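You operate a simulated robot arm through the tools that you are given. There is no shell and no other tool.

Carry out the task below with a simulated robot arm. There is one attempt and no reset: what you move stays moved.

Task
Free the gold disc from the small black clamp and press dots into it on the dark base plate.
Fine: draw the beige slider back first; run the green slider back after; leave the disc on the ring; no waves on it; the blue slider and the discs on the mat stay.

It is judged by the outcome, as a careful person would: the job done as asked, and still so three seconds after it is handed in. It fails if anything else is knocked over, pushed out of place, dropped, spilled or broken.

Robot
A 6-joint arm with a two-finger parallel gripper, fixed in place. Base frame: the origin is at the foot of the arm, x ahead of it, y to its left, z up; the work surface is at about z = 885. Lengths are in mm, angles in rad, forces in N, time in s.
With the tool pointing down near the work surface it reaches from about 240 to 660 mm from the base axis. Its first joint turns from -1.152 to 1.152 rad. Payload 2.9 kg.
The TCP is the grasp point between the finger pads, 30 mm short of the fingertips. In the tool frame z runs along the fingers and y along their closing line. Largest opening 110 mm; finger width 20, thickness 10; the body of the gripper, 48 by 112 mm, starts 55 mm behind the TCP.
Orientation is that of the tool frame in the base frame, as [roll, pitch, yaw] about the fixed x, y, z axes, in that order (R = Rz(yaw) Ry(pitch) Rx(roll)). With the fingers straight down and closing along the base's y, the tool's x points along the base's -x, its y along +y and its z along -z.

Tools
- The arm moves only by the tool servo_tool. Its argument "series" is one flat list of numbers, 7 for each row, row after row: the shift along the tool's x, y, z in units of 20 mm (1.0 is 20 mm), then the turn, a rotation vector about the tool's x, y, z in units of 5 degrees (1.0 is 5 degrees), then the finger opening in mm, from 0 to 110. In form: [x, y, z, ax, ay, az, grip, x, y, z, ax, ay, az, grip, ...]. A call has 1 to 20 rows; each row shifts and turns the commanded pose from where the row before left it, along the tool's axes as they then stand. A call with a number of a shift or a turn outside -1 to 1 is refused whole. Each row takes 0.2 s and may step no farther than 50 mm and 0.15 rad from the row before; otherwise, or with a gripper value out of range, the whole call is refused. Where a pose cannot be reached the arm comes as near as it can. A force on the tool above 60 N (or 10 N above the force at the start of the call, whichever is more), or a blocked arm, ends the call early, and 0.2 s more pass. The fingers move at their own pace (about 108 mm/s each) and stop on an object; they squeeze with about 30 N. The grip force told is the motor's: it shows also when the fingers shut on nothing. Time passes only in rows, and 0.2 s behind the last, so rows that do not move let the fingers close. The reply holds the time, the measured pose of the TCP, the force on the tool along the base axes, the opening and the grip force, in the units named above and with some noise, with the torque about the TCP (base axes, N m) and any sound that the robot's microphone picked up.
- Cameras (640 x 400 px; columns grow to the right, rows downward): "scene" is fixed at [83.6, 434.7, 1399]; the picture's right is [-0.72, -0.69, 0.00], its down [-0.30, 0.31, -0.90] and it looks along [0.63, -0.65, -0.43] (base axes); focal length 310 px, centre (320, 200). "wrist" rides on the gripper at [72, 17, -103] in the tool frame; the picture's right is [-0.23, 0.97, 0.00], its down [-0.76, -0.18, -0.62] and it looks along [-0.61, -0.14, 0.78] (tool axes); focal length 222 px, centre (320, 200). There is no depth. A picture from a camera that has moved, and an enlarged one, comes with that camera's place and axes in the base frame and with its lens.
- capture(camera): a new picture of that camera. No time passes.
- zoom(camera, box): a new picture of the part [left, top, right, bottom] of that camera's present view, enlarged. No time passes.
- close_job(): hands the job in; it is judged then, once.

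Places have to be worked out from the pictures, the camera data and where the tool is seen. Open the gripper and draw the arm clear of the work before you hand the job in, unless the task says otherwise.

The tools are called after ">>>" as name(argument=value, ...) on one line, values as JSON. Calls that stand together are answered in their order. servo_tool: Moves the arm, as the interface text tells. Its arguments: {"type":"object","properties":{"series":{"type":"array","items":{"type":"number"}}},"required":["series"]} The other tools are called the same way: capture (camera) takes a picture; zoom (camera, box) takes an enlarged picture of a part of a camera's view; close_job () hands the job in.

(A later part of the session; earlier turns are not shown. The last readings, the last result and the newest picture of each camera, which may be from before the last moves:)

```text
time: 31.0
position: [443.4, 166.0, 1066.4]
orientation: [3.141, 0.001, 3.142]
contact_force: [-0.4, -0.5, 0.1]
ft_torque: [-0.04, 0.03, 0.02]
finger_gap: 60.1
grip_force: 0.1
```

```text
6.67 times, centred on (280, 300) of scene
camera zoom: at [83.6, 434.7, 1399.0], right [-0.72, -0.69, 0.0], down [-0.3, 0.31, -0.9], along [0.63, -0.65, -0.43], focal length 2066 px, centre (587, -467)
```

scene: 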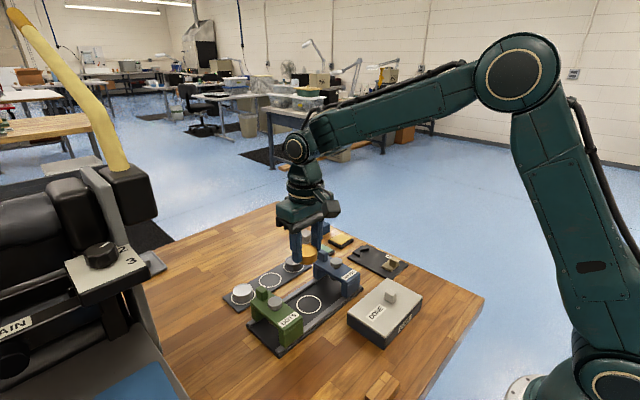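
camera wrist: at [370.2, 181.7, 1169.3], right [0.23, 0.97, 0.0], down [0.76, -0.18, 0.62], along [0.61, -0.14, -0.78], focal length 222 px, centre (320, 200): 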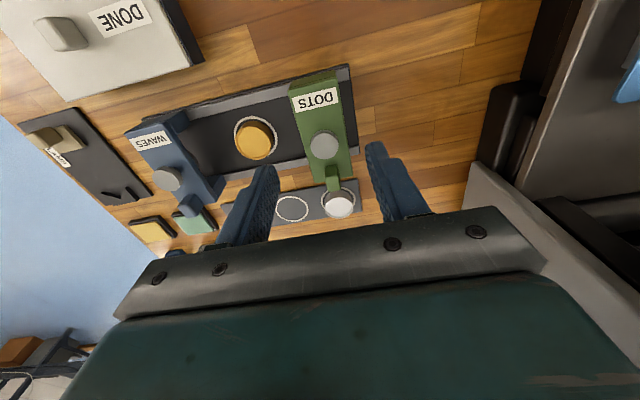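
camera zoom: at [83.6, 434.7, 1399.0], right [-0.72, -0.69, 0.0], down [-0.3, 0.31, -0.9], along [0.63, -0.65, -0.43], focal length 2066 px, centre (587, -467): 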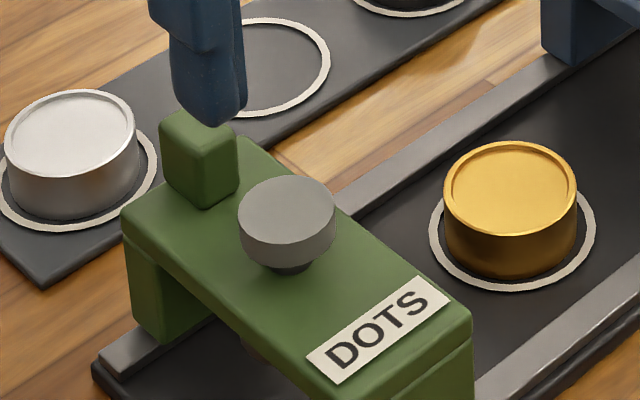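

The post top is at about (509, 164.6, 966), 14 mm wide, standing roughly 18 mm above the bridge top at about 947. I move over it with fingers open to 50 and come down to just above.

>>> servo_tool(series=[-0.83, -0.0175, 0, 0, 0, 0, 50, -0.83, -0.0175, 0, 0, 0, 0, 50, -0.83, -0.0175, 0, 0, 0, 0, 50, -0.83, -0.0175, 0, 0, 0, 0, 50, 0, 0, 0.8, 0, 0, 0, 50, 0, 0, 0.8, 0, 0, 0, 50, 0, 0, 0.8, 0, 0, 0, 50, 0, 0, 0, 0, 0, 0, 50])

>>> zoom(camera="wrist", box=[220, 90, 420, 230])

>>> zoom(camera="scene", box=[230, 250, 330, 320])

```text
time: 32.8
position: [508.7, 160.9, 1019.4]
orientation: [-3.141, 0.0, -3.141]
contact_force: [-0.4, -0.3, 0.1]
ft_torque: [-0.02, -0.01, -0.02]
finger_gap: 49.9
grip_force: 0.0
```

```text
2.86 times, centred on (320, 160) of wrist
camera zoom: at [435.1, 177.8, 1122.3], right [0.23, 0.97, 0.0], down [0.76, -0.18, 0.62], along [0.61, -0.14, -0.78], focal length 635 px, centre (320, 314)
```

zoom: 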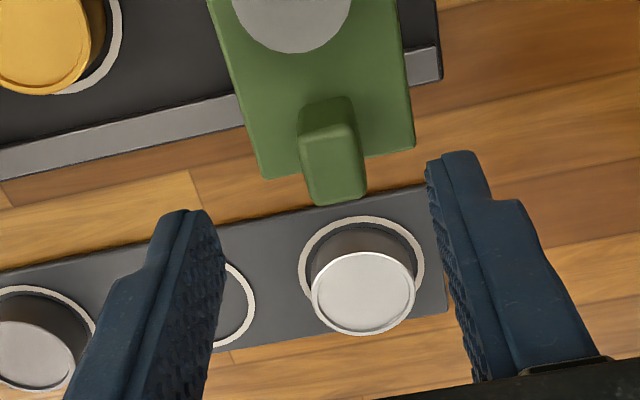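

```text
5.71 times, centred on (280, 285) of scene
camera zoom: at [83.6, 434.7, 1399.0], right [-0.72, -0.69, 0.0], down [-0.3, 0.31, -0.9], along [0.63, -0.65, -0.43], focal length 1770 px, centre (549, -286)
```

zoom: 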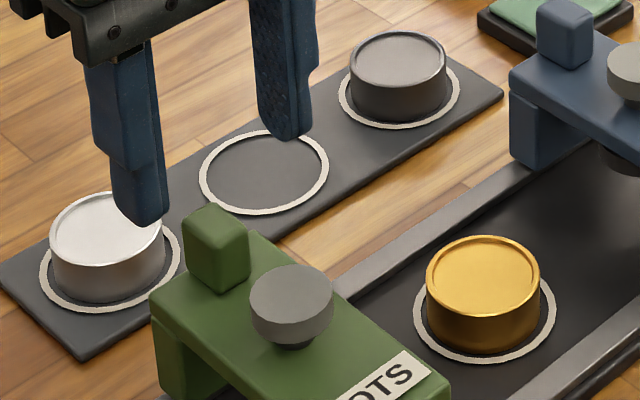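

The post measures (509, 164.8), while the TCP reads y=160.9, so I need about +3.9 mm in y. I correct that and look again before lowering.

>>> servo_tool(series=[0, 0.1, 0.3, 0, 0, 0, 50, 0, 0.09, 0.3, 0, 0, 0, 50, 0, 0, 0, 0, 0, 0, 50, 0, 0, 0, 0, 0, 0, 50])

>>> zoom(camera="wrist", box=[220, 90, 420, 230])

```text
time: 33.8
position: [508.4, 166.3, 1006.5]
orientation: [3.141, -0.001, 3.14]
contact_force: [-0.2, 0.1, -0.5]
ft_torque: [-0.01, 0.02, -0.01]
finger_gap: 50.1
grip_force: 0.1
```

```text
2.86 times, centred on (320, 160) of wrist
camera zoom: at [435.5, 182.3, 1110.3], right [0.23, 0.97, 0.0], down [0.76, -0.18, 0.62], along [0.61, -0.14, -0.78], focal length 635 px, centre (320, 314)
```

zoom: 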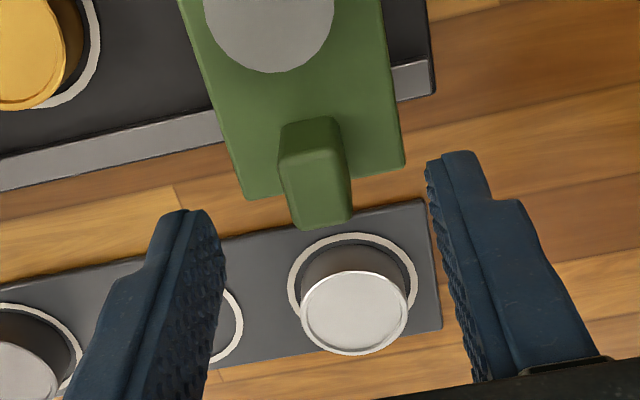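

The post is now about 1 mm to -y of the fingers' centre. I trim that and lower so the tips stop just above the bridge top.

>>> servo_tool(series=[0, -0.05, 0.45, 0, 0, 0, 50, 0, 0, 0.45, 0, 0, 0, 50, 0, 0, 0.4, 0, 0, 0, 50, 0, 0, 0, 0, 0, 0, 50, 0, 0, 0, 0, 0, 0, 50])

>>> zoom(camera="wrist", box=[220, 90, 420, 230])

>>> zoom(camera="scene", box=[230, 250, 330, 320])

```text
time: 35.0
position: [507.3, 166.9, 979.9]
orientation: [-3.141, 0.001, 3.141]
contact_force: [0.5, 0.4, -0.1]
ft_torque: [0.02, 0.08, 0.02]
finger_gap: 50.1
grip_force: 0.0
```

```text
2.86 times, centred on (320, 160) of wrist
camera zoom: at [434.1, 182.3, 1084.0], right [0.23, 0.97, 0.0], down [0.76, -0.18, 0.62], along [0.61, -0.14, -0.78], focal length 635 px, centre (320, 314)
```

zoom: 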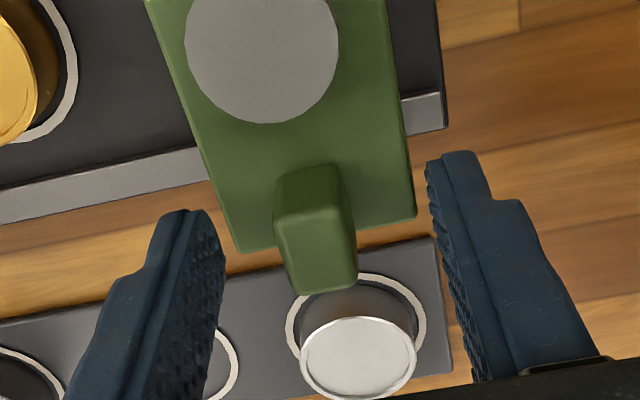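

```text
5.71 times, centred on (280, 285) of scene
camera zoom: at [83.6, 434.7, 1399.0], right [-0.72, -0.69, 0.0], down [-0.3, 0.31, -0.9], along [0.63, -0.65, -0.43], focal length 1770 px, centre (549, -286)
```

zoom: 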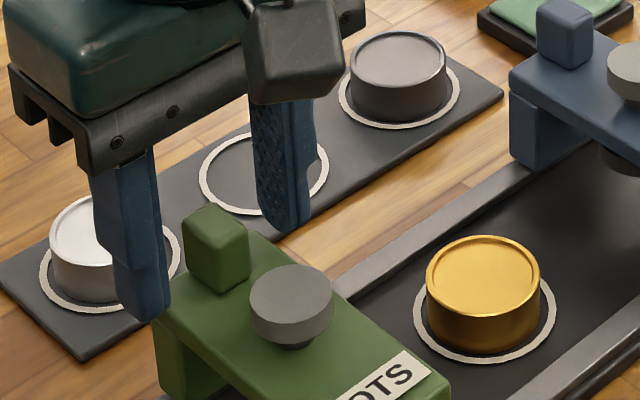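

The post is centred within about 0.7 mm and nothing is touched. I close on it.

>>> servo_tool(series=[0, -0.03, 0, 0, 0, 0, 30, 0, 0, 0, 0, 0, 0, 8, 0, 0, 0, 0, 0, 0, 8, 0, 0, 0, 0, 0, 0, 8])

```text
time: 36.0
position: [507.4, 164.7, 981.2]
orientation: [-3.141, -0.001, 3.14]
contact_force: [-0.3, -5.1, 1.0]
ft_torque: [-0.1, 0.18, 0.14]
finger_gap: 15.7
grip_force: 45.2
```

The green post is gripped. I slide it toward the ring (-y) in small steps, watching the force.

>>> servo_tool(series=[0, -0.15, 0, 0, 0, 0, 8, 0, -0.2, 0, 0, 0, 0, 8, 0, -0.2, 0, 0, 0, 0, 8, 0, -0.2, 0, 0, 0, 0, 8, 0, -0.25, 0, 0, 0, 0, 8])

>>> zoom(camera="scene", box=[230, 250, 370, 350])

```text
time: 37.2
position: [508.1, 145.0, 980.5]
orientation: [3.14, -0.003, 3.14]
contact_force: [-14.0, -0.6, 9.7]
ft_torque: [-0.03, -0.15, 0.02]
finger_gap: 15.9
grip_force: 45.0
```

```text
4.00 times, centred on (300, 300) of scene
camera zoom: at [83.1, 434.6, 1399.0], right [-0.72, -0.69, 0.0], down [-0.3, 0.31, -0.9], along [0.63, -0.65, -0.43], focal length 1239 px, centre (400, -200)
```

zoom: 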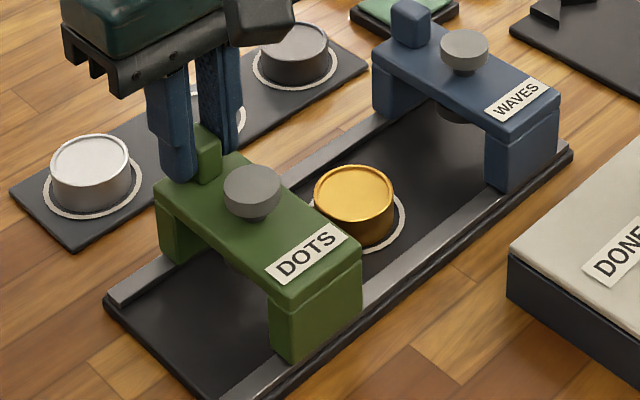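

It slid 20 mm cleanly; a -14 N side load suggests the rail runs very slightly toward -x as it goes -y. I add a small x compensation and continue.

>>> servo_tool(series=[0.02, 0, -0.015, 0, 0, 0, 8, 0.004, -0.25, 0, 0, 0, 0, 8, 0.004, -0.25, 0, 0, 0, 0, 8, 0.004, -0.25, 0, 0, 0, 0, 8, 0.004, -0.25, 0, 0, 0, 0, 8])

```text
time: 38.4
position: [508.0, 124.8, 980.9]
orientation: [3.14, -0.001, 3.141]
contact_force: [-2.5, 0.2, -3.6]
ft_torque: [0.09, 0.32, 0.16]
finger_gap: 15.9
grip_force: 44.4
```

Load is now small, and 40 mm is done. The bridge is about to pass over the disc, so I check its underside clearance.

>>> zoom(camera="scene", box=[260, 265, 350, 335])

>>> zoom(camera="wrist", box=[180, 60, 420, 220])

```text
5.71 times, centred on (305, 300) of scene
camera zoom: at [83.6, 434.7, 1399.0], right [-0.72, -0.69, 0.0], down [-0.3, 0.31, -0.9], along [0.63, -0.65, -0.43], focal length 1770 px, centre (406, -371)
```

zoom: 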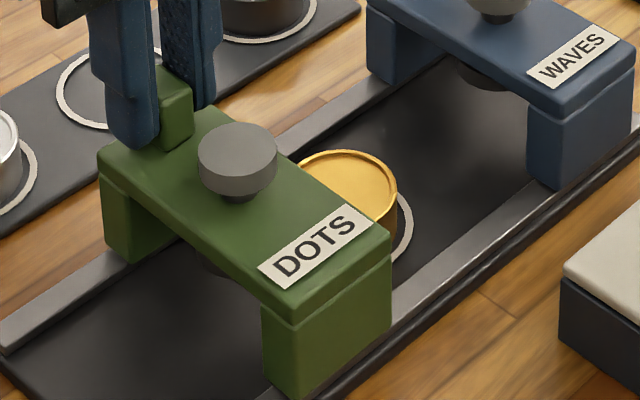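

```text
2.50 times, centred on (300, 140) of wrist
camera zoom: at [435.3, 141.2, 1084.3], right [0.23, 0.97, 0.0], down [0.76, -0.18, 0.62], along [0.61, -0.14, -0.78], focal length 555 px, centre (370, 350)
```

zoom: 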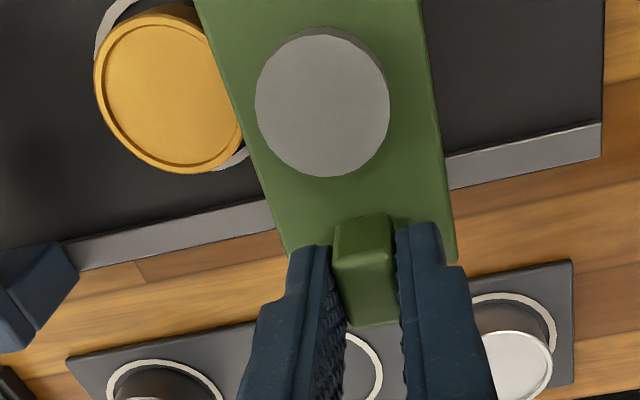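

The deck clears the disc; the stamp underneath is the close part. I advance carefully in small steps, watching for any y force.

>>> servo_tool(series=[0.003, -0.2, 0, 0, 0, 0, 8, 0.003, -0.2, 0, 0, 0, 0, 8, 0.003, -0.2, 0, 0, 0, 0, 8])

>>> zoom(camera="scene", box=[260, 265, 350, 335])

>>> zoom(camera="wrist", box=[180, 60, 420, 220])

```text
time: 39.2
position: [508.0, 112.2, 981.9]
orientation: [3.14, -0.001, 3.14]
contact_force: [7.7, -0.2, -19.6]
ft_torque: [0.02, 0.31, 0.28]
finger_gap: 15.8
grip_force: 44.6
```

```text
5.71 times, centred on (305, 300) of scene
camera zoom: at [84.1, 434.7, 1398.9], right [-0.72, -0.69, 0.0], down [-0.3, 0.31, -0.9], along [0.63, -0.65, -0.43], focal length 1770 px, centre (406, -371)
```

zoom: 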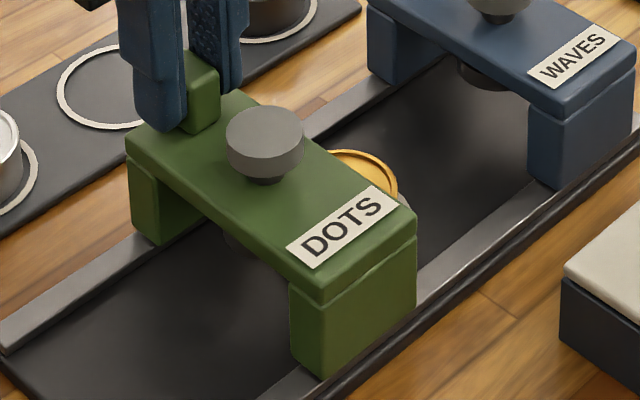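

```text
2.50 times, centred on (300, 140) of wrist
camera zoom: at [435.3, 128.7, 1084.3], right [0.23, 0.97, 0.0], down [0.76, -0.18, 0.62], along [0.61, -0.14, -0.78], focal length 555 px, centre (370, 350)
```

zoom: 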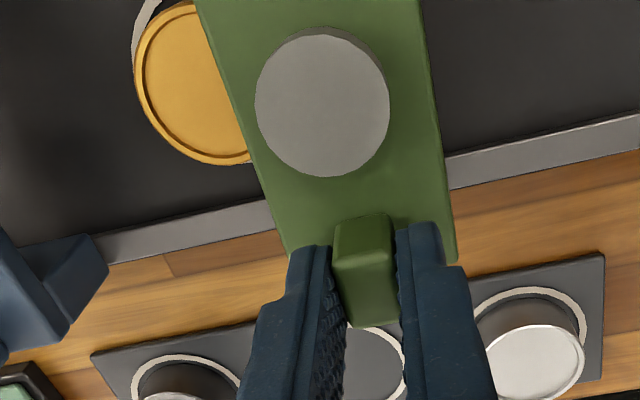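

No y resistance so far. I relieve the small vertical load and continue another 12 mm.

>>> servo_tool(series=[-0.01, 0, 0.025, 0, 0, 0, 8, 0, -0.2, 0, 0, 0, 0, 8, 0, -0.2, 0, 0, 0, 0, 8, 0, -0.2, 0, 0, 0, 0, 8])

>>> zoom(camera="wrist", box=[180, 60, 420, 220])

>>> zoom(camera="scene", box=[260, 265, 350, 335])

```text
time: 40.2
position: [507.9, 102.0, 980.1]
orientation: [-3.141, -0.002, -3.141]
contact_force: [-2.1, 0.3, -18.6]
ft_torque: [0.02, -0.82, 0.03]
finger_gap: 15.5
grip_force: 45.1
```

```text
2.50 times, centred on (300, 140) of wrist
camera zoom: at [435.4, 118.4, 1084.4], right [0.23, 0.97, 0.0], down [0.76, -0.18, 0.62], along [0.61, -0.14, -0.78], focal length 555 px, centre (370, 350)
```

zoom: 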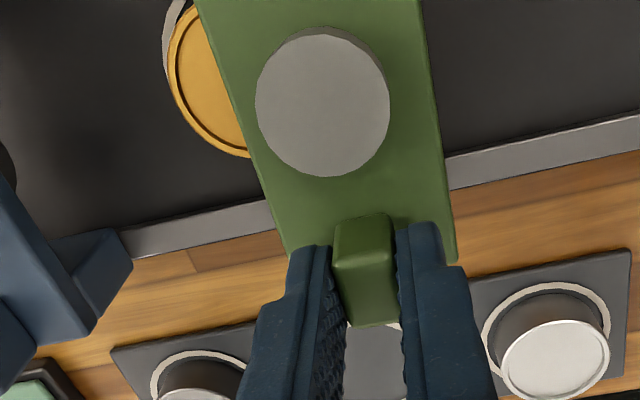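

```text
5.71 times, centred on (305, 300) of scene
camera zoom: at [83.8, 434.8, 1398.9], right [-0.72, -0.69, 0.0], down [-0.3, 0.31, -0.9], along [0.63, -0.65, -0.43], focal length 1770 px, centre (406, -371)
```

zoom: 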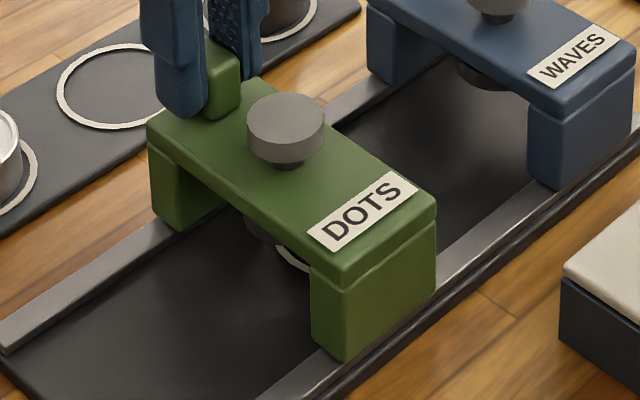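

The stamp passes over the disc without any y force, and the disc's margin in the ring looks unchanged. I go on another 12 mm.

>>> servo_tool(series=[0, 0, 0.03, 0, 0, 0, 8, 0, -0.2, 0, 0, 0, 0, 8, 0, -0.2, 0, 0, 0, 0, 8, 0, -0.2, 0, 0, 0, 0, 8, 0, 0, 0, 0, 0, 0, 8])

>>> zoom(camera="wrist", box=[180, 60, 420, 220])

>>> zoom(camera="scene", box=[260, 265, 350, 335])

```text
time: 41.4
position: [508.7, 89.0, 980.9]
orientation: [-3.14, 0.002, 3.141]
contact_force: [7.3, -0.4, -5.8]
ft_torque: [-0.06, 1.14, 0.12]
finger_gap: 15.6
grip_force: 45.4
```

```text
2.50 times, centred on (300, 140) of wrist
camera zoom: at [435.0, 106.0, 1084.2], right [0.23, 0.97, 0.0], down [0.76, -0.18, 0.62], along [0.61, -0.14, -0.78], focal length 555 px, centre (370, 350)
```

zoom: 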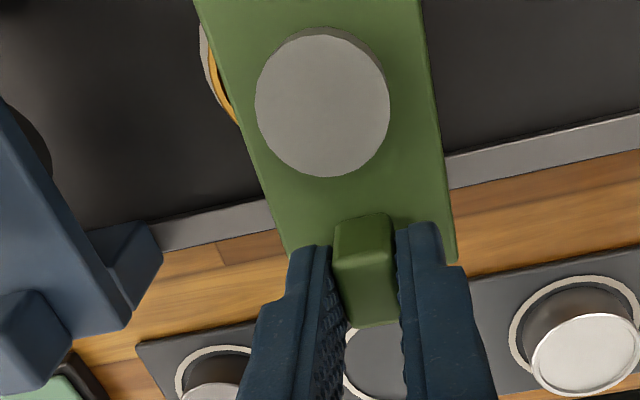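

```text
5.71 times, centred on (305, 300) of scene
camera zoom: at [84.0, 434.7, 1398.9], right [-0.72, -0.69, 0.0], down [-0.3, 0.31, -0.9], along [0.63, -0.65, -0.43], focal length 1770 px, centre (406, -371)
```

zoom: 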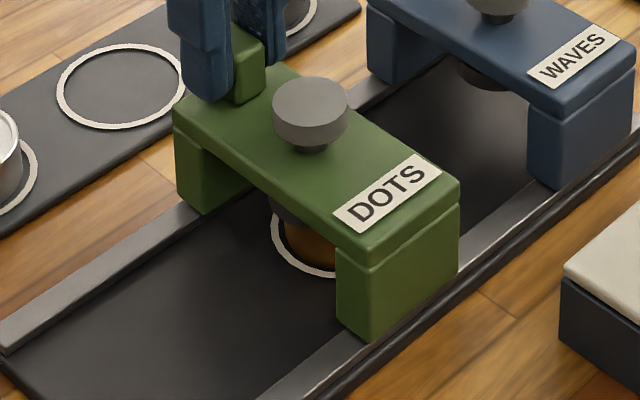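

The knob is at y of about 89.5 and the disc centre at about 75.6, so roughly 14 mm remain. I move 12 and re-measure.

>>> servo_tool(series=[0.005, 0, 0.01, 0, 0, 0, 8, 0, -0.2, 0, 0, 0, 0, 8, 0, -0.2, 0, 0, 0, 0, 8, 0, -0.2, 0, 0, 0, 0, 8, 0, 0, 0, 0, 0, 0, 8, 0, 0, 0, 0, 0, 0, 8])

>>> zoom(camera="wrist", box=[180, 60, 420, 220])

>>> zoom(camera="scene", box=[270, 270, 350, 330])

```text
time: 42.8
position: [507.6, 78.1, 980.1]
orientation: [3.141, 0.0, 3.14]
contact_force: [10.7, -1.0, 2.5]
ft_torque: [-0.03, 0.83, 0.12]
finger_gap: 15.7
grip_force: 45.5
```

```text
2.50 times, centred on (300, 140) of wrist
camera zoom: at [434.9, 94.2, 1084.2], right [0.23, 0.97, 0.0], down [0.76, -0.18, 0.62], along [0.61, -0.14, -0.78], focal length 555 px, centre (370, 350)
```

zoom: 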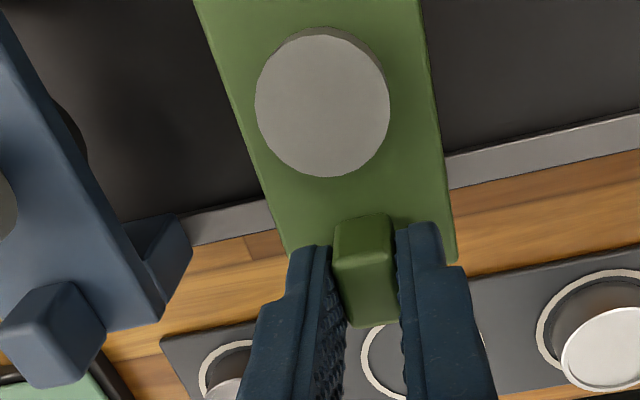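

```text
6.67 times, centred on (310, 300) of scene
camera zoom: at [83.9, 434.7, 1399.0], right [-0.72, -0.69, 0.0], down [-0.3, 0.31, -0.9], along [0.63, -0.65, -0.43], focal length 2066 px, centre (387, -467)
```

zoom: 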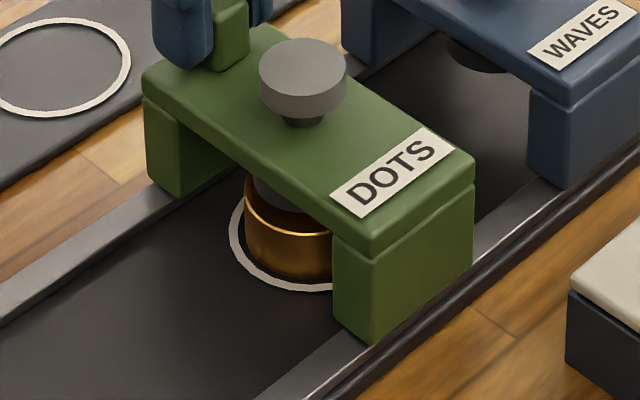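

The knob reads y of about 78 to 79, and the stamp shows inside the disc's rim. I move about 2.8 mm more to centre it over the disc.

>>> servo_tool(series=[0.01, -0.07, 0, 0, 0, 0, 8, 0, -0.07, 0, 0, 0, 0, 8, 0, 0, 0, 0, 0, 0, 8, 0, 0, 0, 0, 0, 0, 8])

>>> zoom(camera="wrist", box=[180, 60, 420, 220])

>>> zoom(camera="scene", box=[270, 270, 350, 330])

```text
time: 43.8
position: [507.7, 76.1, 980.0]
orientation: [-3.141, 0.002, 3.141]
contact_force: [8.3, 1.4, 23.4]
ft_torque: [-0.01, 0.78, 0.0]
finger_gap: 15.4
grip_force: 44.7
```

```text
2.50 times, centred on (300, 140) of wrist
camera zoom: at [434.6, 91.9, 1084.0], right [0.23, 0.97, 0.0], down [0.76, -0.18, 0.63], along [0.61, -0.14, -0.78], focal length 555 px, centre (370, 350)
```

zoom: 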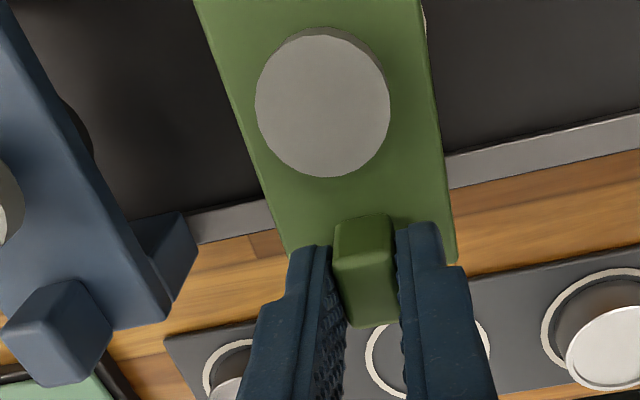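

```text
6.67 times, centred on (310, 300) of scene
camera zoom: at [83.5, 434.7, 1399.0], right [-0.72, -0.69, 0.0], down [-0.3, 0.31, -0.9], along [0.63, -0.65, -0.43], focal length 2066 px, centre (387, -467)
```

zoom: 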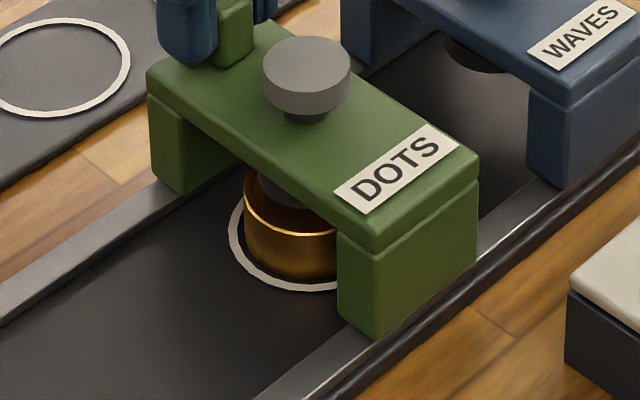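

The knob now measures y of about 75.5 to 77. I zoom in on the stamp inside the disc rim to judge the centring.

>>> zoom(camera="scene", box=[290, 285, 330, 315])

>>> zoom(camera="wrist", box=[160, 0, 400, 150])

```text
13.33 times, centred on (310, 300) of scene
camera zoom: at [83.5, 434.7, 1399.0], right [-0.72, -0.69, 0.0], down [-0.3, 0.31, -0.9], along [0.63, -0.65, -0.43], focal length 4131 px, centre (453, -1133)
```

zoom: 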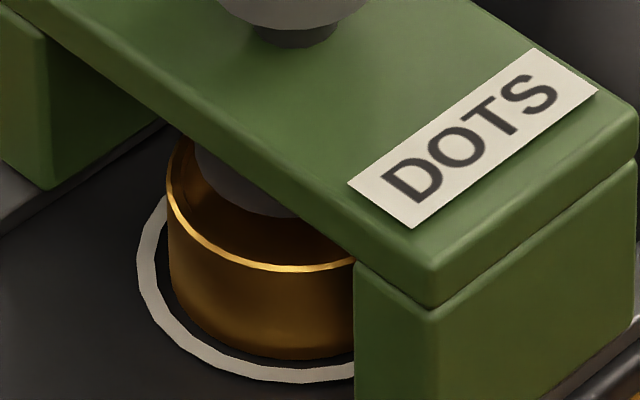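

```text
2.67 times, centred on (280, 75) of wrist
camera zoom: at [434.6, 91.9, 1084.0], right [0.23, 0.97, 0.0], down [0.76, -0.18, 0.63], along [0.61, -0.14, -0.78], focal length 592 px, centre (427, 533)
```

zoom: 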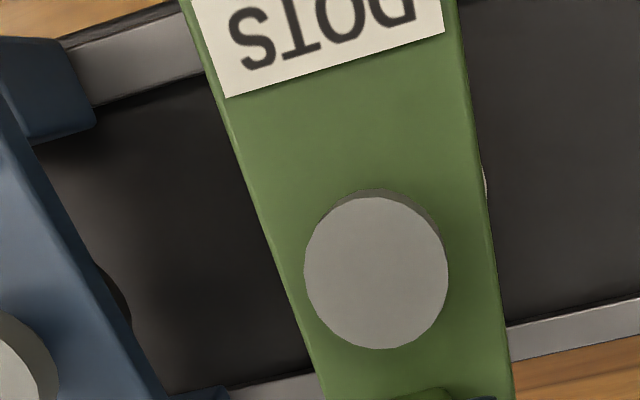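

Knob, stamp and disc line up laterally within about 1 mm. I release the post, lift, close the fingers, and move above the knob near (464, 76).

>>> servo_tool(series=[0, 0, -0.02, 0, 0, 0, 8, 0, 0, 0, 0, 0, 0, 25, 0, 0, 0, 0, 0, 0, 40, 0, 0, 0, 0, 0, 0, 40, 0, 0, -0.6, 0, 0, 0, 40, 0, 0, -1, 0, 0, 0, 40, 0, 0, -1, 0, 0, 0, 20, 0.7, 0, 0, 0, 0, 0, 0, 0.7, 0, 0, 0, 0, 0, 0, 0.77, 0, 0, 0, 0, 0, 0, 0, 0, 0, 0, 0, 0, 0, 0, 0, 0, 0, 0, 0, 0])

>>> capture(camera="wrist")

>>> zoom(camera="scene", box=[260, 240, 360, 320])

```text
time: 46.4
position: [463.9, 73.4, 1032.4]
orientation: [3.141, 0.001, -3.141]
contact_force: [0.3, -0.4, -0.4]
ft_torque: [0.01, 0.0, 0.0]
finger_gap: 0.0
grip_force: 30.1
```

```text
taken
camera wrist: at [391.3, 90.5, 1136.2], right [0.23, 0.97, 0.0], down [0.76, -0.18, 0.62], along [0.61, -0.14, -0.78], focal length 222 px, centre (320, 200)
```

wrist: 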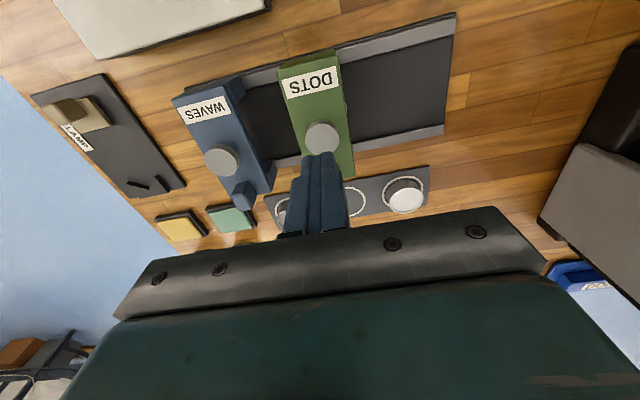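

```text
5.00 times, centred on (310, 280) of scene
camera zoom: at [83.6, 434.7, 1399.0], right [-0.72, -0.69, 0.0], down [-0.3, 0.31, -0.9], along [0.63, -0.65, -0.43], focal length 1549 px, centre (370, -200)
```

zoom: 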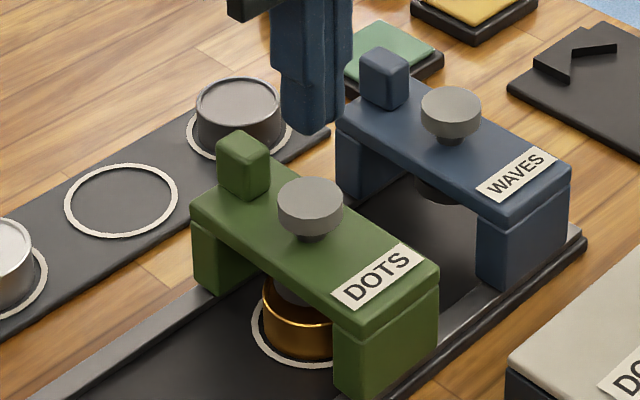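

The slider stayed in place after release. The knob is at about (463.6, 75.8) and the TCP at y of about 73.5; I zoom to refine before pressing.

>>> zoom(camera="wrist", box=[250, 80, 400, 190])

```text
3.64 times, centred on (325, 135) of wrist
camera zoom: at [391.3, 90.5, 1136.2], right [0.23, 0.97, 0.0], down [0.76, -0.18, 0.62], along [0.61, -0.14, -0.78], focal length 808 px, centre (302, 436)
```

zoom: 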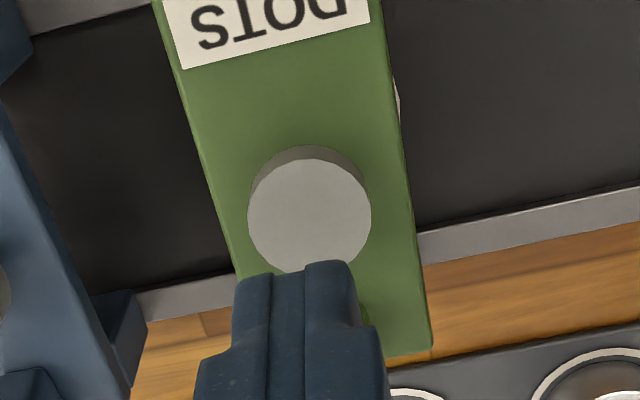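

I shift +2.3 mm in y and descend to a few millimetres above the knob.

>>> servo_tool(series=[0, 0.115, 0, 0, 0, 0, 0, 0, 0, 0.8, 0, 0, 0, 0, 0, 0, 0.7, 0, 0, 0, 0, 0, 0, 0, 0, 0, 0, 0, 0, 0, 0, 0, 0, 0, 0])

>>> zoom(camera="wrist", box=[250, 80, 400, 190])

>>> zoom(camera="scene", box=[260, 250, 360, 320])

```text
time: 47.6
position: [463.8, 76.9, 1003.5]
orientation: [-3.14, 0.0, 3.141]
contact_force: [0.7, -0.5, 0.0]
ft_torque: [0.0, -0.01, 0.0]
finger_gap: 0.0
grip_force: 29.9
```

```text
3.64 times, centred on (325, 135) of wrist
camera zoom: at [391.9, 93.6, 1106.2], right [0.23, 0.97, 0.0], down [0.76, -0.18, 0.62], along [0.61, -0.14, -0.78], focal length 808 px, centre (302, 436)
```

zoom: 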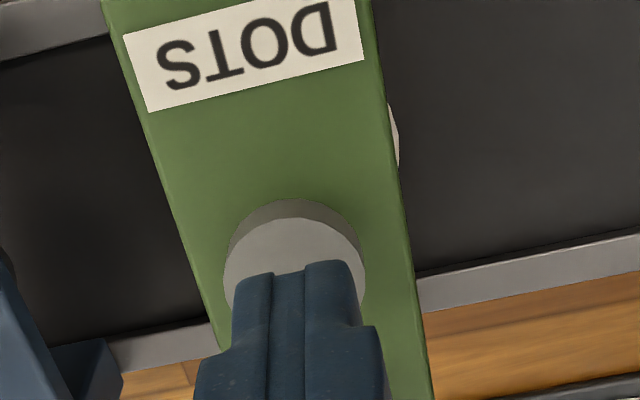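

```text
5.71 times, centred on (310, 285) of scene
camera zoom: at [83.6, 434.7, 1399.0], right [-0.72, -0.69, 0.0], down [-0.3, 0.31, -0.9], along [0.63, -0.65, -0.43], focal length 1770 px, centre (377, -286)
```

zoom: 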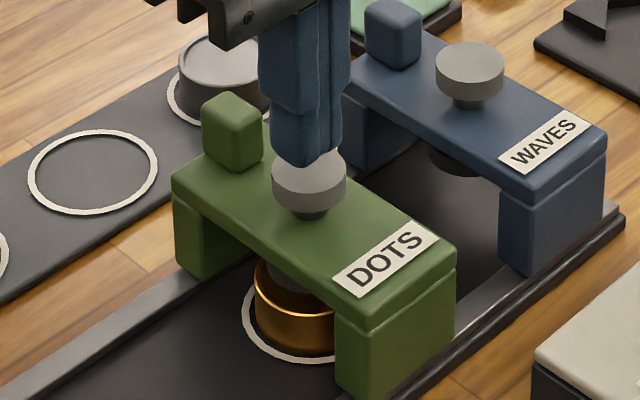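

The fingertips are centred over the knob. I descend in small steps to find contact.

>>> servo_tool(series=[0, 0, 0.1, 0, 0, 0, 0, 0, 0, 0.1, 0, 0, 0, 0, 0, 0, 0.1, 0, 0, 0, 0, 0, 0, 0.1, 0, 0, 0, 0, 0, 0, 0.1, 0, 0, 0, 0])

```text
time: 48.8
position: [463.8, 78.3, 992.5]
orientation: [-3.142, 0.0, 3.141]
contact_force: [-1.1, 1.0, 0.0]
ft_torque: [0.03, 0.02, 0.03]
finger_gap: 0.0
grip_force: 29.7
```

No contact yet at z 992.5. I continue in 1 mm steps.

>>> servo_tool(series=[0, 0, 0.05, 0, 0, 0, 0, 0, 0, 0.05, 0, 0, 0, 0, 0, 0, 0.05, 0, 0, 0, 0, 0, 0, 0, 0, 0, 0, 0])

>>> zoom(camera="scene", box=[280, 270, 340, 315])

```text
time: 49.8
position: [462.9, 77.4, 989.7]
orientation: [-3.141, 0.0, -3.141]
contact_force: [0.5, 1.8, 1.3]
ft_torque: [0.02, 0.0, 0.04]
finger_gap: 0.0
grip_force: 29.8
```

```text
8.89 times, centred on (310, 292) of scene
camera zoom: at [83.6, 434.7, 1399.0], right [-0.72, -0.69, 0.0], down [-0.3, 0.31, -0.9], along [0.63, -0.65, -0.43], focal length 2754 px, centre (409, -622)
```

zoom: 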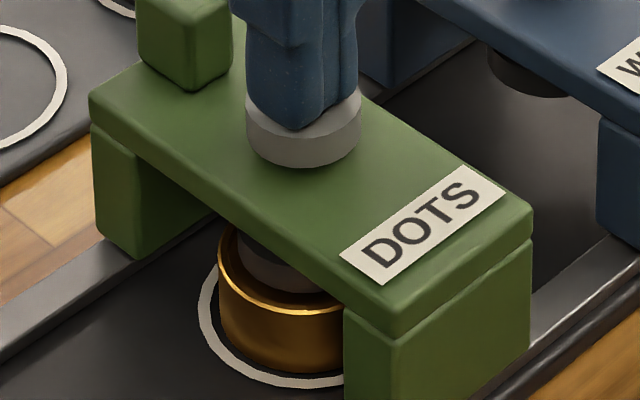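

The knob is going down with only a light spring force; the stamp is entering the disc's recess. I continue in small steps until firm contact.

>>> servo_tool(series=[0, 0, 0.05, 0, 0, 0, 0, 0, 0, 0.05, 0, 0, 0, 0, 0, 0, 0, 0, 0, 0, 0])

```text
time: 50.6
position: [463.8, 76.8, 988.4]
orientation: [-3.142, 0.0, 3.141]
contact_force: [-2.9, 1.1, 6.3]
ft_torque: [0.01, 0.07, -0.02]
finger_gap: 0.0
grip_force: 30.5
```

Force is up to 6 N. I press on by another 2 mm.

>>> servo_tool(series=[0, 0, 0.05, 0, 0, 0, 0, 0, 0, 0.05, 0, 0, 0, 0, 0, 0, 0, 0, 0, 0, 0])

>>> zoom(camera="scene", box=[280, 270, 340, 315])

```text
time: 51.4
position: [464.4, 77.7, 987.8]
orientation: [3.141, 0.002, 3.139]
contact_force: [-7.3, -2.7, 31.3]
ft_torque: [-0.09, 0.26, 0.1]
finger_gap: 0.1
grip_force: 30.0
```

```text
8.89 times, centred on (310, 292) of scene
camera zoom: at [83.0, 434.5, 1399.1], right [-0.72, -0.69, 0.0], down [-0.3, 0.31, -0.9], along [0.63, -0.65, -0.43], focal length 2754 px, centre (409, -622)
```

zoom: 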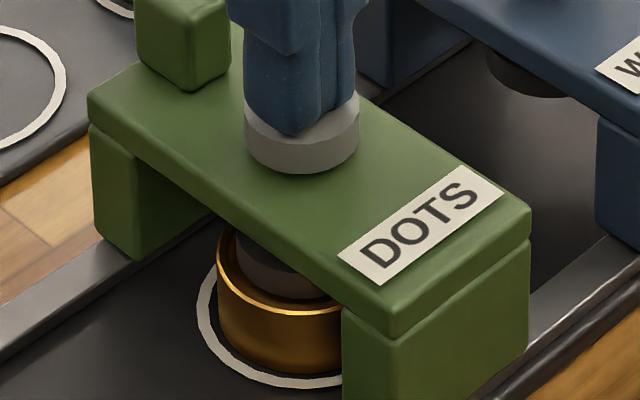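

Firm contact at 31 N. I press a little more and hold briefly to make sure the pattern is impressed.

>>> servo_tool(series=[0, 0, 0.03, 0, 0, 0, 0, 0, 0, 0, 0, 0, 0, 0, 0, 0, 0, 0, 0, 0, 0])

```text
time: 52.2
position: [464.0, 77.7, 987.6]
orientation: [3.141, 0.005, 3.139]
contact_force: [-10.5, -5.3, 43.6]
ft_torque: [-0.13, 0.47, -0.13]
finger_gap: 0.0
grip_force: 30.3
```

At 43.6 N it has bottomed out with no more travel. I hold a moment, then lift off slowly and check whether the knob springs back.

>>> servo_tool(series=[0, 0, 0.015, 0, 0, 0, 0, 0, 0, 0, 0, 0, 0, 0, 0, 0, 0, 0, 0, 0, 0, 0, 0, -0.15, 0, 0, 0, 0, 0, 0, -0.2, 0, 0, 0, 0, 0, 0, -0.3, 0, 0, 0, 0, 0, 0, -0.5, 0, 0, 0, 0, 0, 0, -1, 0, 0, 0, 0, 0, 0, -0.5, 0, 0, 0, 0, 0, 0, 0, 0, 0, 0, 0])

>>> zoom(camera="scene", box=[280, 270, 340, 315])

>>> zoom(camera="wrist", box=[220, 60, 420, 200])

```text
time: 54.4
position: [463.1, 75.7, 1036.1]
orientation: [-3.141, 0.0, 3.14]
contact_force: [-0.7, -0.6, 0.1]
ft_torque: [0.01, 0.0, 0.0]
finger_gap: 0.2
grip_force: 29.9
```

```text
8.89 times, centred on (310, 292) of scene
camera zoom: at [83.6, 434.7, 1399.0], right [-0.72, -0.69, 0.0], down [-0.3, 0.31, -0.9], along [0.63, -0.65, -0.43], focal length 2754 px, centre (409, -622)
```

zoom: 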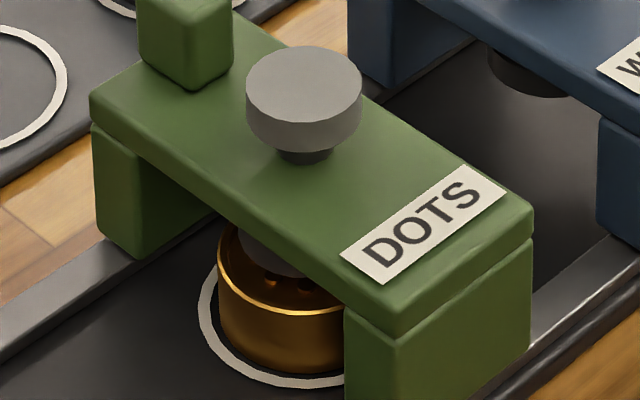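

```text
2.86 times, centred on (320, 130) of wrist
camera zoom: at [391.0, 93.1, 1139.6], right [0.23, 0.97, 0.0], down [0.76, -0.18, 0.62], along [0.61, -0.14, -0.78], focal length 635 px, centre (320, 400)
```

zoom: 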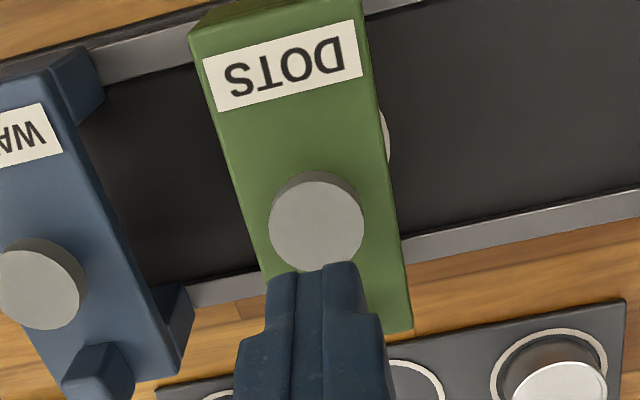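

The knob sprang back up and dark dots are visible on the disc. Now I run the green slider back: open the fingers and move over its post near (508, 75).

>>> servo_tool(series=[-0.75, 0, 0, 0, 0, 0, 20, -0.75, -0.02, 0, 0, 0, 0, 50, -0.73, -0.02, 0, 0, 0, 0, 50, 0, 0, 0.75, 0, 0, 0, 50, 0, 0, 0.75, 0, 0, 0, 50, 0, 0, 0, 0, 0, 0, 50, 0, 0, 0, 0, 0, 0, 50])

>>> zoom(camera="wrist", box=[220, 90, 420, 230])

>>> zoom(camera="scene", box=[260, 250, 360, 320])

```text
time: 56.0
position: [509.7, 76.5, 1007.9]
orientation: [3.141, 0.0, -3.141]
contact_force: [0.8, -0.1, 0.8]
ft_torque: [0.03, -0.01, 0.01]
finger_gap: 50.1
grip_force: 0.0
```

```text
2.86 times, centred on (320, 160) of wrist
camera zoom: at [436.6, 92.4, 1110.9], right [0.23, 0.97, 0.0], down [0.76, -0.18, 0.62], along [0.61, -0.14, -0.78], focal length 635 px, centre (320, 314)
```

zoom: 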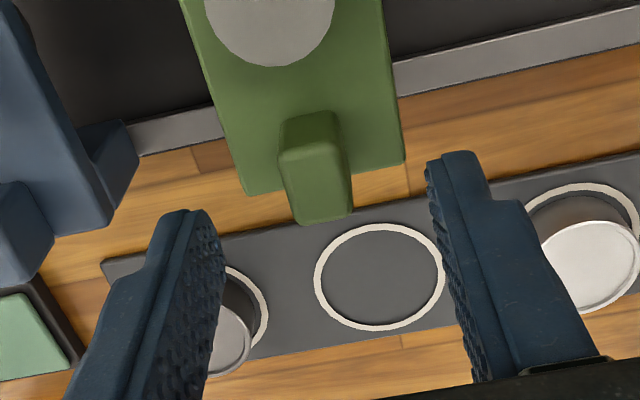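

```text
5.71 times, centred on (310, 285) of scene
camera zoom: at [83.6, 434.7, 1399.0], right [-0.72, -0.69, 0.0], down [-0.3, 0.31, -0.9], along [0.63, -0.65, -0.43], focal length 1770 px, centre (377, -286)
```

zoom: 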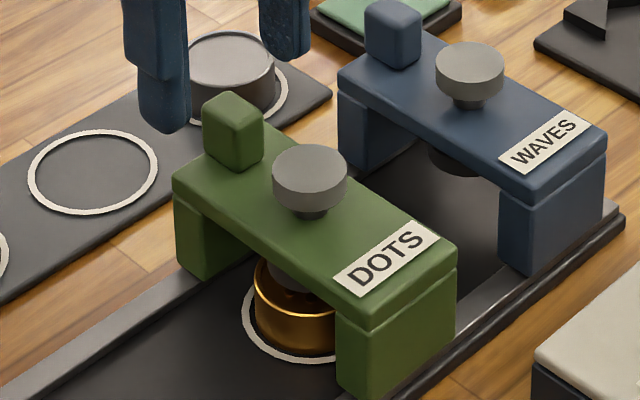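

The post measures (508.3, 74.6) against a TCP of about (509, 75.5). I trim and lower to grip height.

>>> servo_tool(series=[0.035, -0.05, 0.45, 0, 0, 0, 50, 0, 0, 0.45, 0, 0, 0, 50, 0, 0, 0.45, 0, 0, 0, 50, 0, 0, 0, 0, 0, 0, 50, 0, 0, 0, 0, 0, 0, 50])

>>> zoom(camera="wrist", box=[220, 90, 420, 230])

```text
time: 57.2
position: [508.2, 74.2, 981.3]
orientation: [3.141, 0.001, -3.141]
contact_force: [0.1, 0.3, -0.1]
ft_torque: [0.03, 0.0, -0.05]
finger_gap: 49.9
grip_force: 0.1
```

```text
2.86 times, centred on (320, 160) of wrist
camera zoom: at [435.3, 91.1, 1084.5], right [0.23, 0.97, 0.0], down [0.76, -0.18, 0.62], along [0.61, -0.14, -0.78], focal length 635 px, centre (320, 314)
```

zoom: 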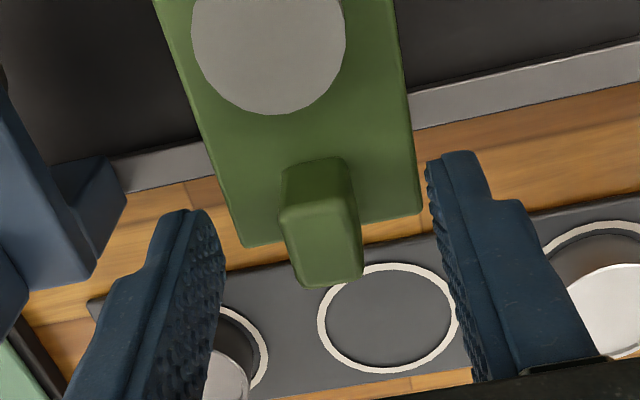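

The post is centred within 0.7 mm. I close on it again.

>>> servo_tool(series=[0, 0.03, 0, 0, 0, 0, 30, 0, 0, 0, 0, 0, 0, 8, 0, 0, 0, 0, 0, 0, 8, 0, 0, 0, 0, 0, 0, 8])

```text
time: 58.2
position: [508.5, 75.6, 981.7]
orientation: [-3.141, 0.0, 3.14]
contact_force: [-0.3, 0.0, 1.3]
ft_torque: [-0.03, 0.09, -0.07]
finger_gap: 15.9
grip_force: 45.4
```

Gripped. I slide back in +y in steps, watching the loads.

>>> servo_tool(series=[0, 0.15, 0, 0, 0, 0, 8, 0, 0.2, 0, 0, 0, 0, 8, 0, 0.2, 0, 0, 0, 0, 8, 0, 0.2, 0, 0, 0, 0, 8, 0, 0.2, 0, 0, 0, 0, 8])

>>> zoom(camera="scene", box=[260, 260, 360, 330])

```text
time: 59.4
position: [507.4, 94.5, 980.4]
orientation: [-3.141, -0.001, 3.14]
contact_force: [-5.3, 0.0, 17.0]
ft_torque: [-0.01, 1.43, -0.05]
finger_gap: 15.7
grip_force: 45.2
```

```text
5.71 times, centred on (310, 295) of scene
camera zoom: at [83.3, 434.6, 1399.0], right [-0.72, -0.69, 0.0], down [-0.3, 0.31, -0.9], along [0.63, -0.65, -0.43], focal length 1770 px, centre (377, -343)
```

zoom: 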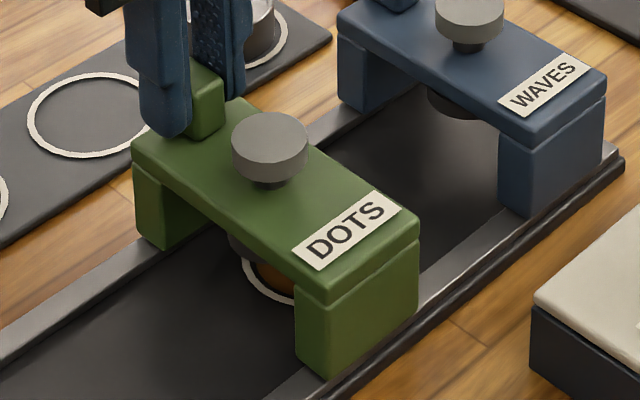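

It moves freely with no y force. I relieve a small vertical load and continue.

>>> servo_tool(series=[0, 0, -0.025, 0, 0, 0, 8, 0, 0.2, 0, 0, 0, 0, 8, 0, 0.25, 0, 0, 0, 0, 8, 0, 0.25, 0, 0, 0, 0, 8, 0, 0.25, 0, 0, 0, 0, 8])

>>> zoom(camera="scene", box=[260, 260, 360, 330])

```text
time: 60.6
position: [507.5, 115.2, 980.4]
orientation: [3.141, 0.001, 3.141]
contact_force: [3.2, 0.9, -0.8]
ft_torque: [0.01, 0.98, 0.01]
finger_gap: 15.7
grip_force: 44.5
```

```text
5.71 times, centred on (310, 295) of scene
camera zoom: at [83.7, 434.7, 1399.0], right [-0.72, -0.69, 0.0], down [-0.3, 0.31, -0.9], along [0.63, -0.65, -0.43], focal length 1770 px, centre (377, -343)
```

zoom: 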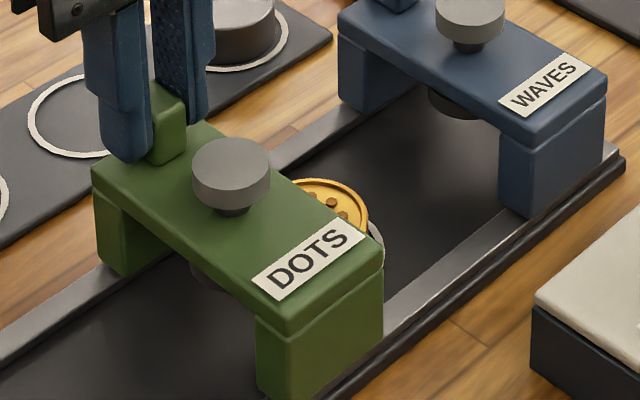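

The disc's dots are coming into view and it has stayed in place. I continue back another 20 mm.

>>> servo_tool(series=[0, 0.25, 0, 0, 0, 0, 8, 0, 0.25, 0, 0, 0, 0, 8, 0, 0.25, 0, 0, 0, 0, 8, 0, 0.25, 0, 0, 0, 0, 8])

```text
time: 61.6
position: [506.7, 134.2, 981.7]
orientation: [-3.141, -0.001, -3.14]
contact_force: [3.5, -0.2, 2.1]
ft_torque: [0.02, 0.87, -0.02]
finger_gap: 15.7
grip_force: 44.5
```

Loads are small at y of about 135. I continue toward its starting place.

>>> servo_tool(series=[0, 0.25, 0, 0, 0, 0, 8, 0, 0.25, 0, 0, 0, 0, 8, 0, 0.25, 0, 0, 0, 0, 8, 0, 0.25, 0, 0, 0, 0, 8])

>>> zoom(camera="scene", box=[230, 250, 370, 350])

```text
time: 62.6
position: [507.6, 155.1, 981.6]
orientation: [-3.141, -0.001, 3.14]
contact_force: [-6.1, -0.3, 0.7]
ft_torque: [0.06, -1.12, -0.18]
finger_gap: 15.9
grip_force: 45.3
```

```text
4.00 times, centred on (300, 300) of scene
camera zoom: at [83.4, 434.7, 1399.0], right [-0.72, -0.69, 0.0], down [-0.3, 0.31, -0.9], along [0.63, -0.65, -0.43], focal length 1239 px, centre (400, -200)
```

zoom: 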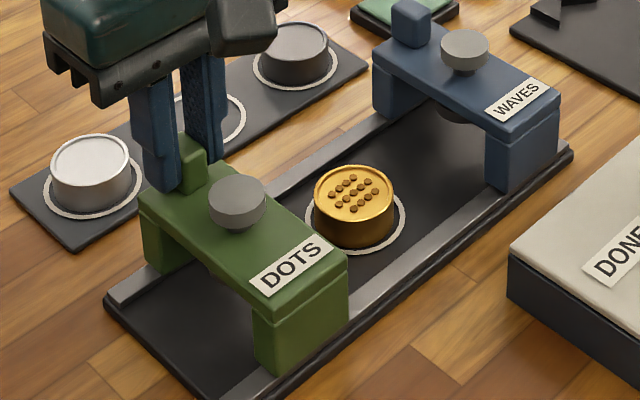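

The dots are clearly pressed into the disc, which stays centred in the ring. About 10 mm remain to the slider's starting place; I go on in finer steps to feel for its stop.

>>> servo_tool(series=[0, 0.15, 0, 0, 0, 0, 8, 0, 0.15, 0, 0, 0, 0, 8, 0, 0.1, 0, 0, 0, 0, 8, 0, 0.05, 0, 0, 0, 0, 8, 0, 0, 0, 0, 0, 0, 8])

```text
time: 63.8
position: [507.4, 164.0, 980.5]
orientation: [3.14, 0.0, -3.141]
contact_force: [-8.1, 0.2, -0.4]
ft_torque: [-0.02, -0.9, -0.09]
finger_gap: 16.0
grip_force: 44.5
```

No stop felt at y 164. I add 1 mm steps to see whether the end stop is just beyond.

>>> servo_tool(series=[0, 0.05, 0, 0, 0, 0, 8, 0, 0.05, 0, 0, 0, 0, 8, 0, 0, 0, 0, 0, 0, 8])

>>> zoom(camera="scene", box=[230, 260, 370, 360])

```text
time: 64.6
position: [507.9, 166.1, 982.0]
orientation: [3.14, 0.0, -3.141]
contact_force: [1.3, -0.5, 5.8]
ft_torque: [-0.04, 1.25, 0.03]
finger_gap: 15.6
grip_force: 45.0
```

```text
4.00 times, centred on (300, 310) of scene
camera zoom: at [83.6, 434.6, 1399.0], right [-0.72, -0.69, 0.0], down [-0.3, 0.31, -0.9], along [0.63, -0.65, -0.43], focal length 1239 px, centre (400, -240)
```

zoom: 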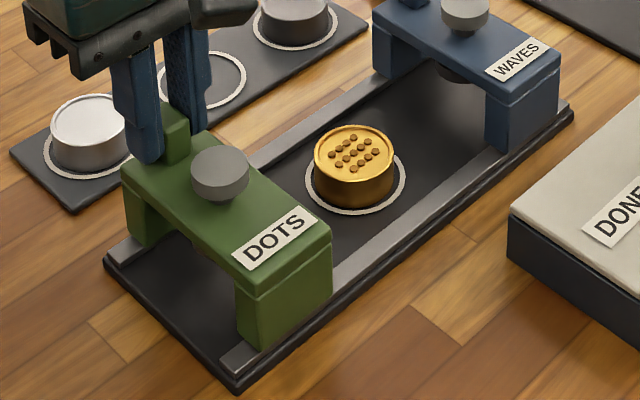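

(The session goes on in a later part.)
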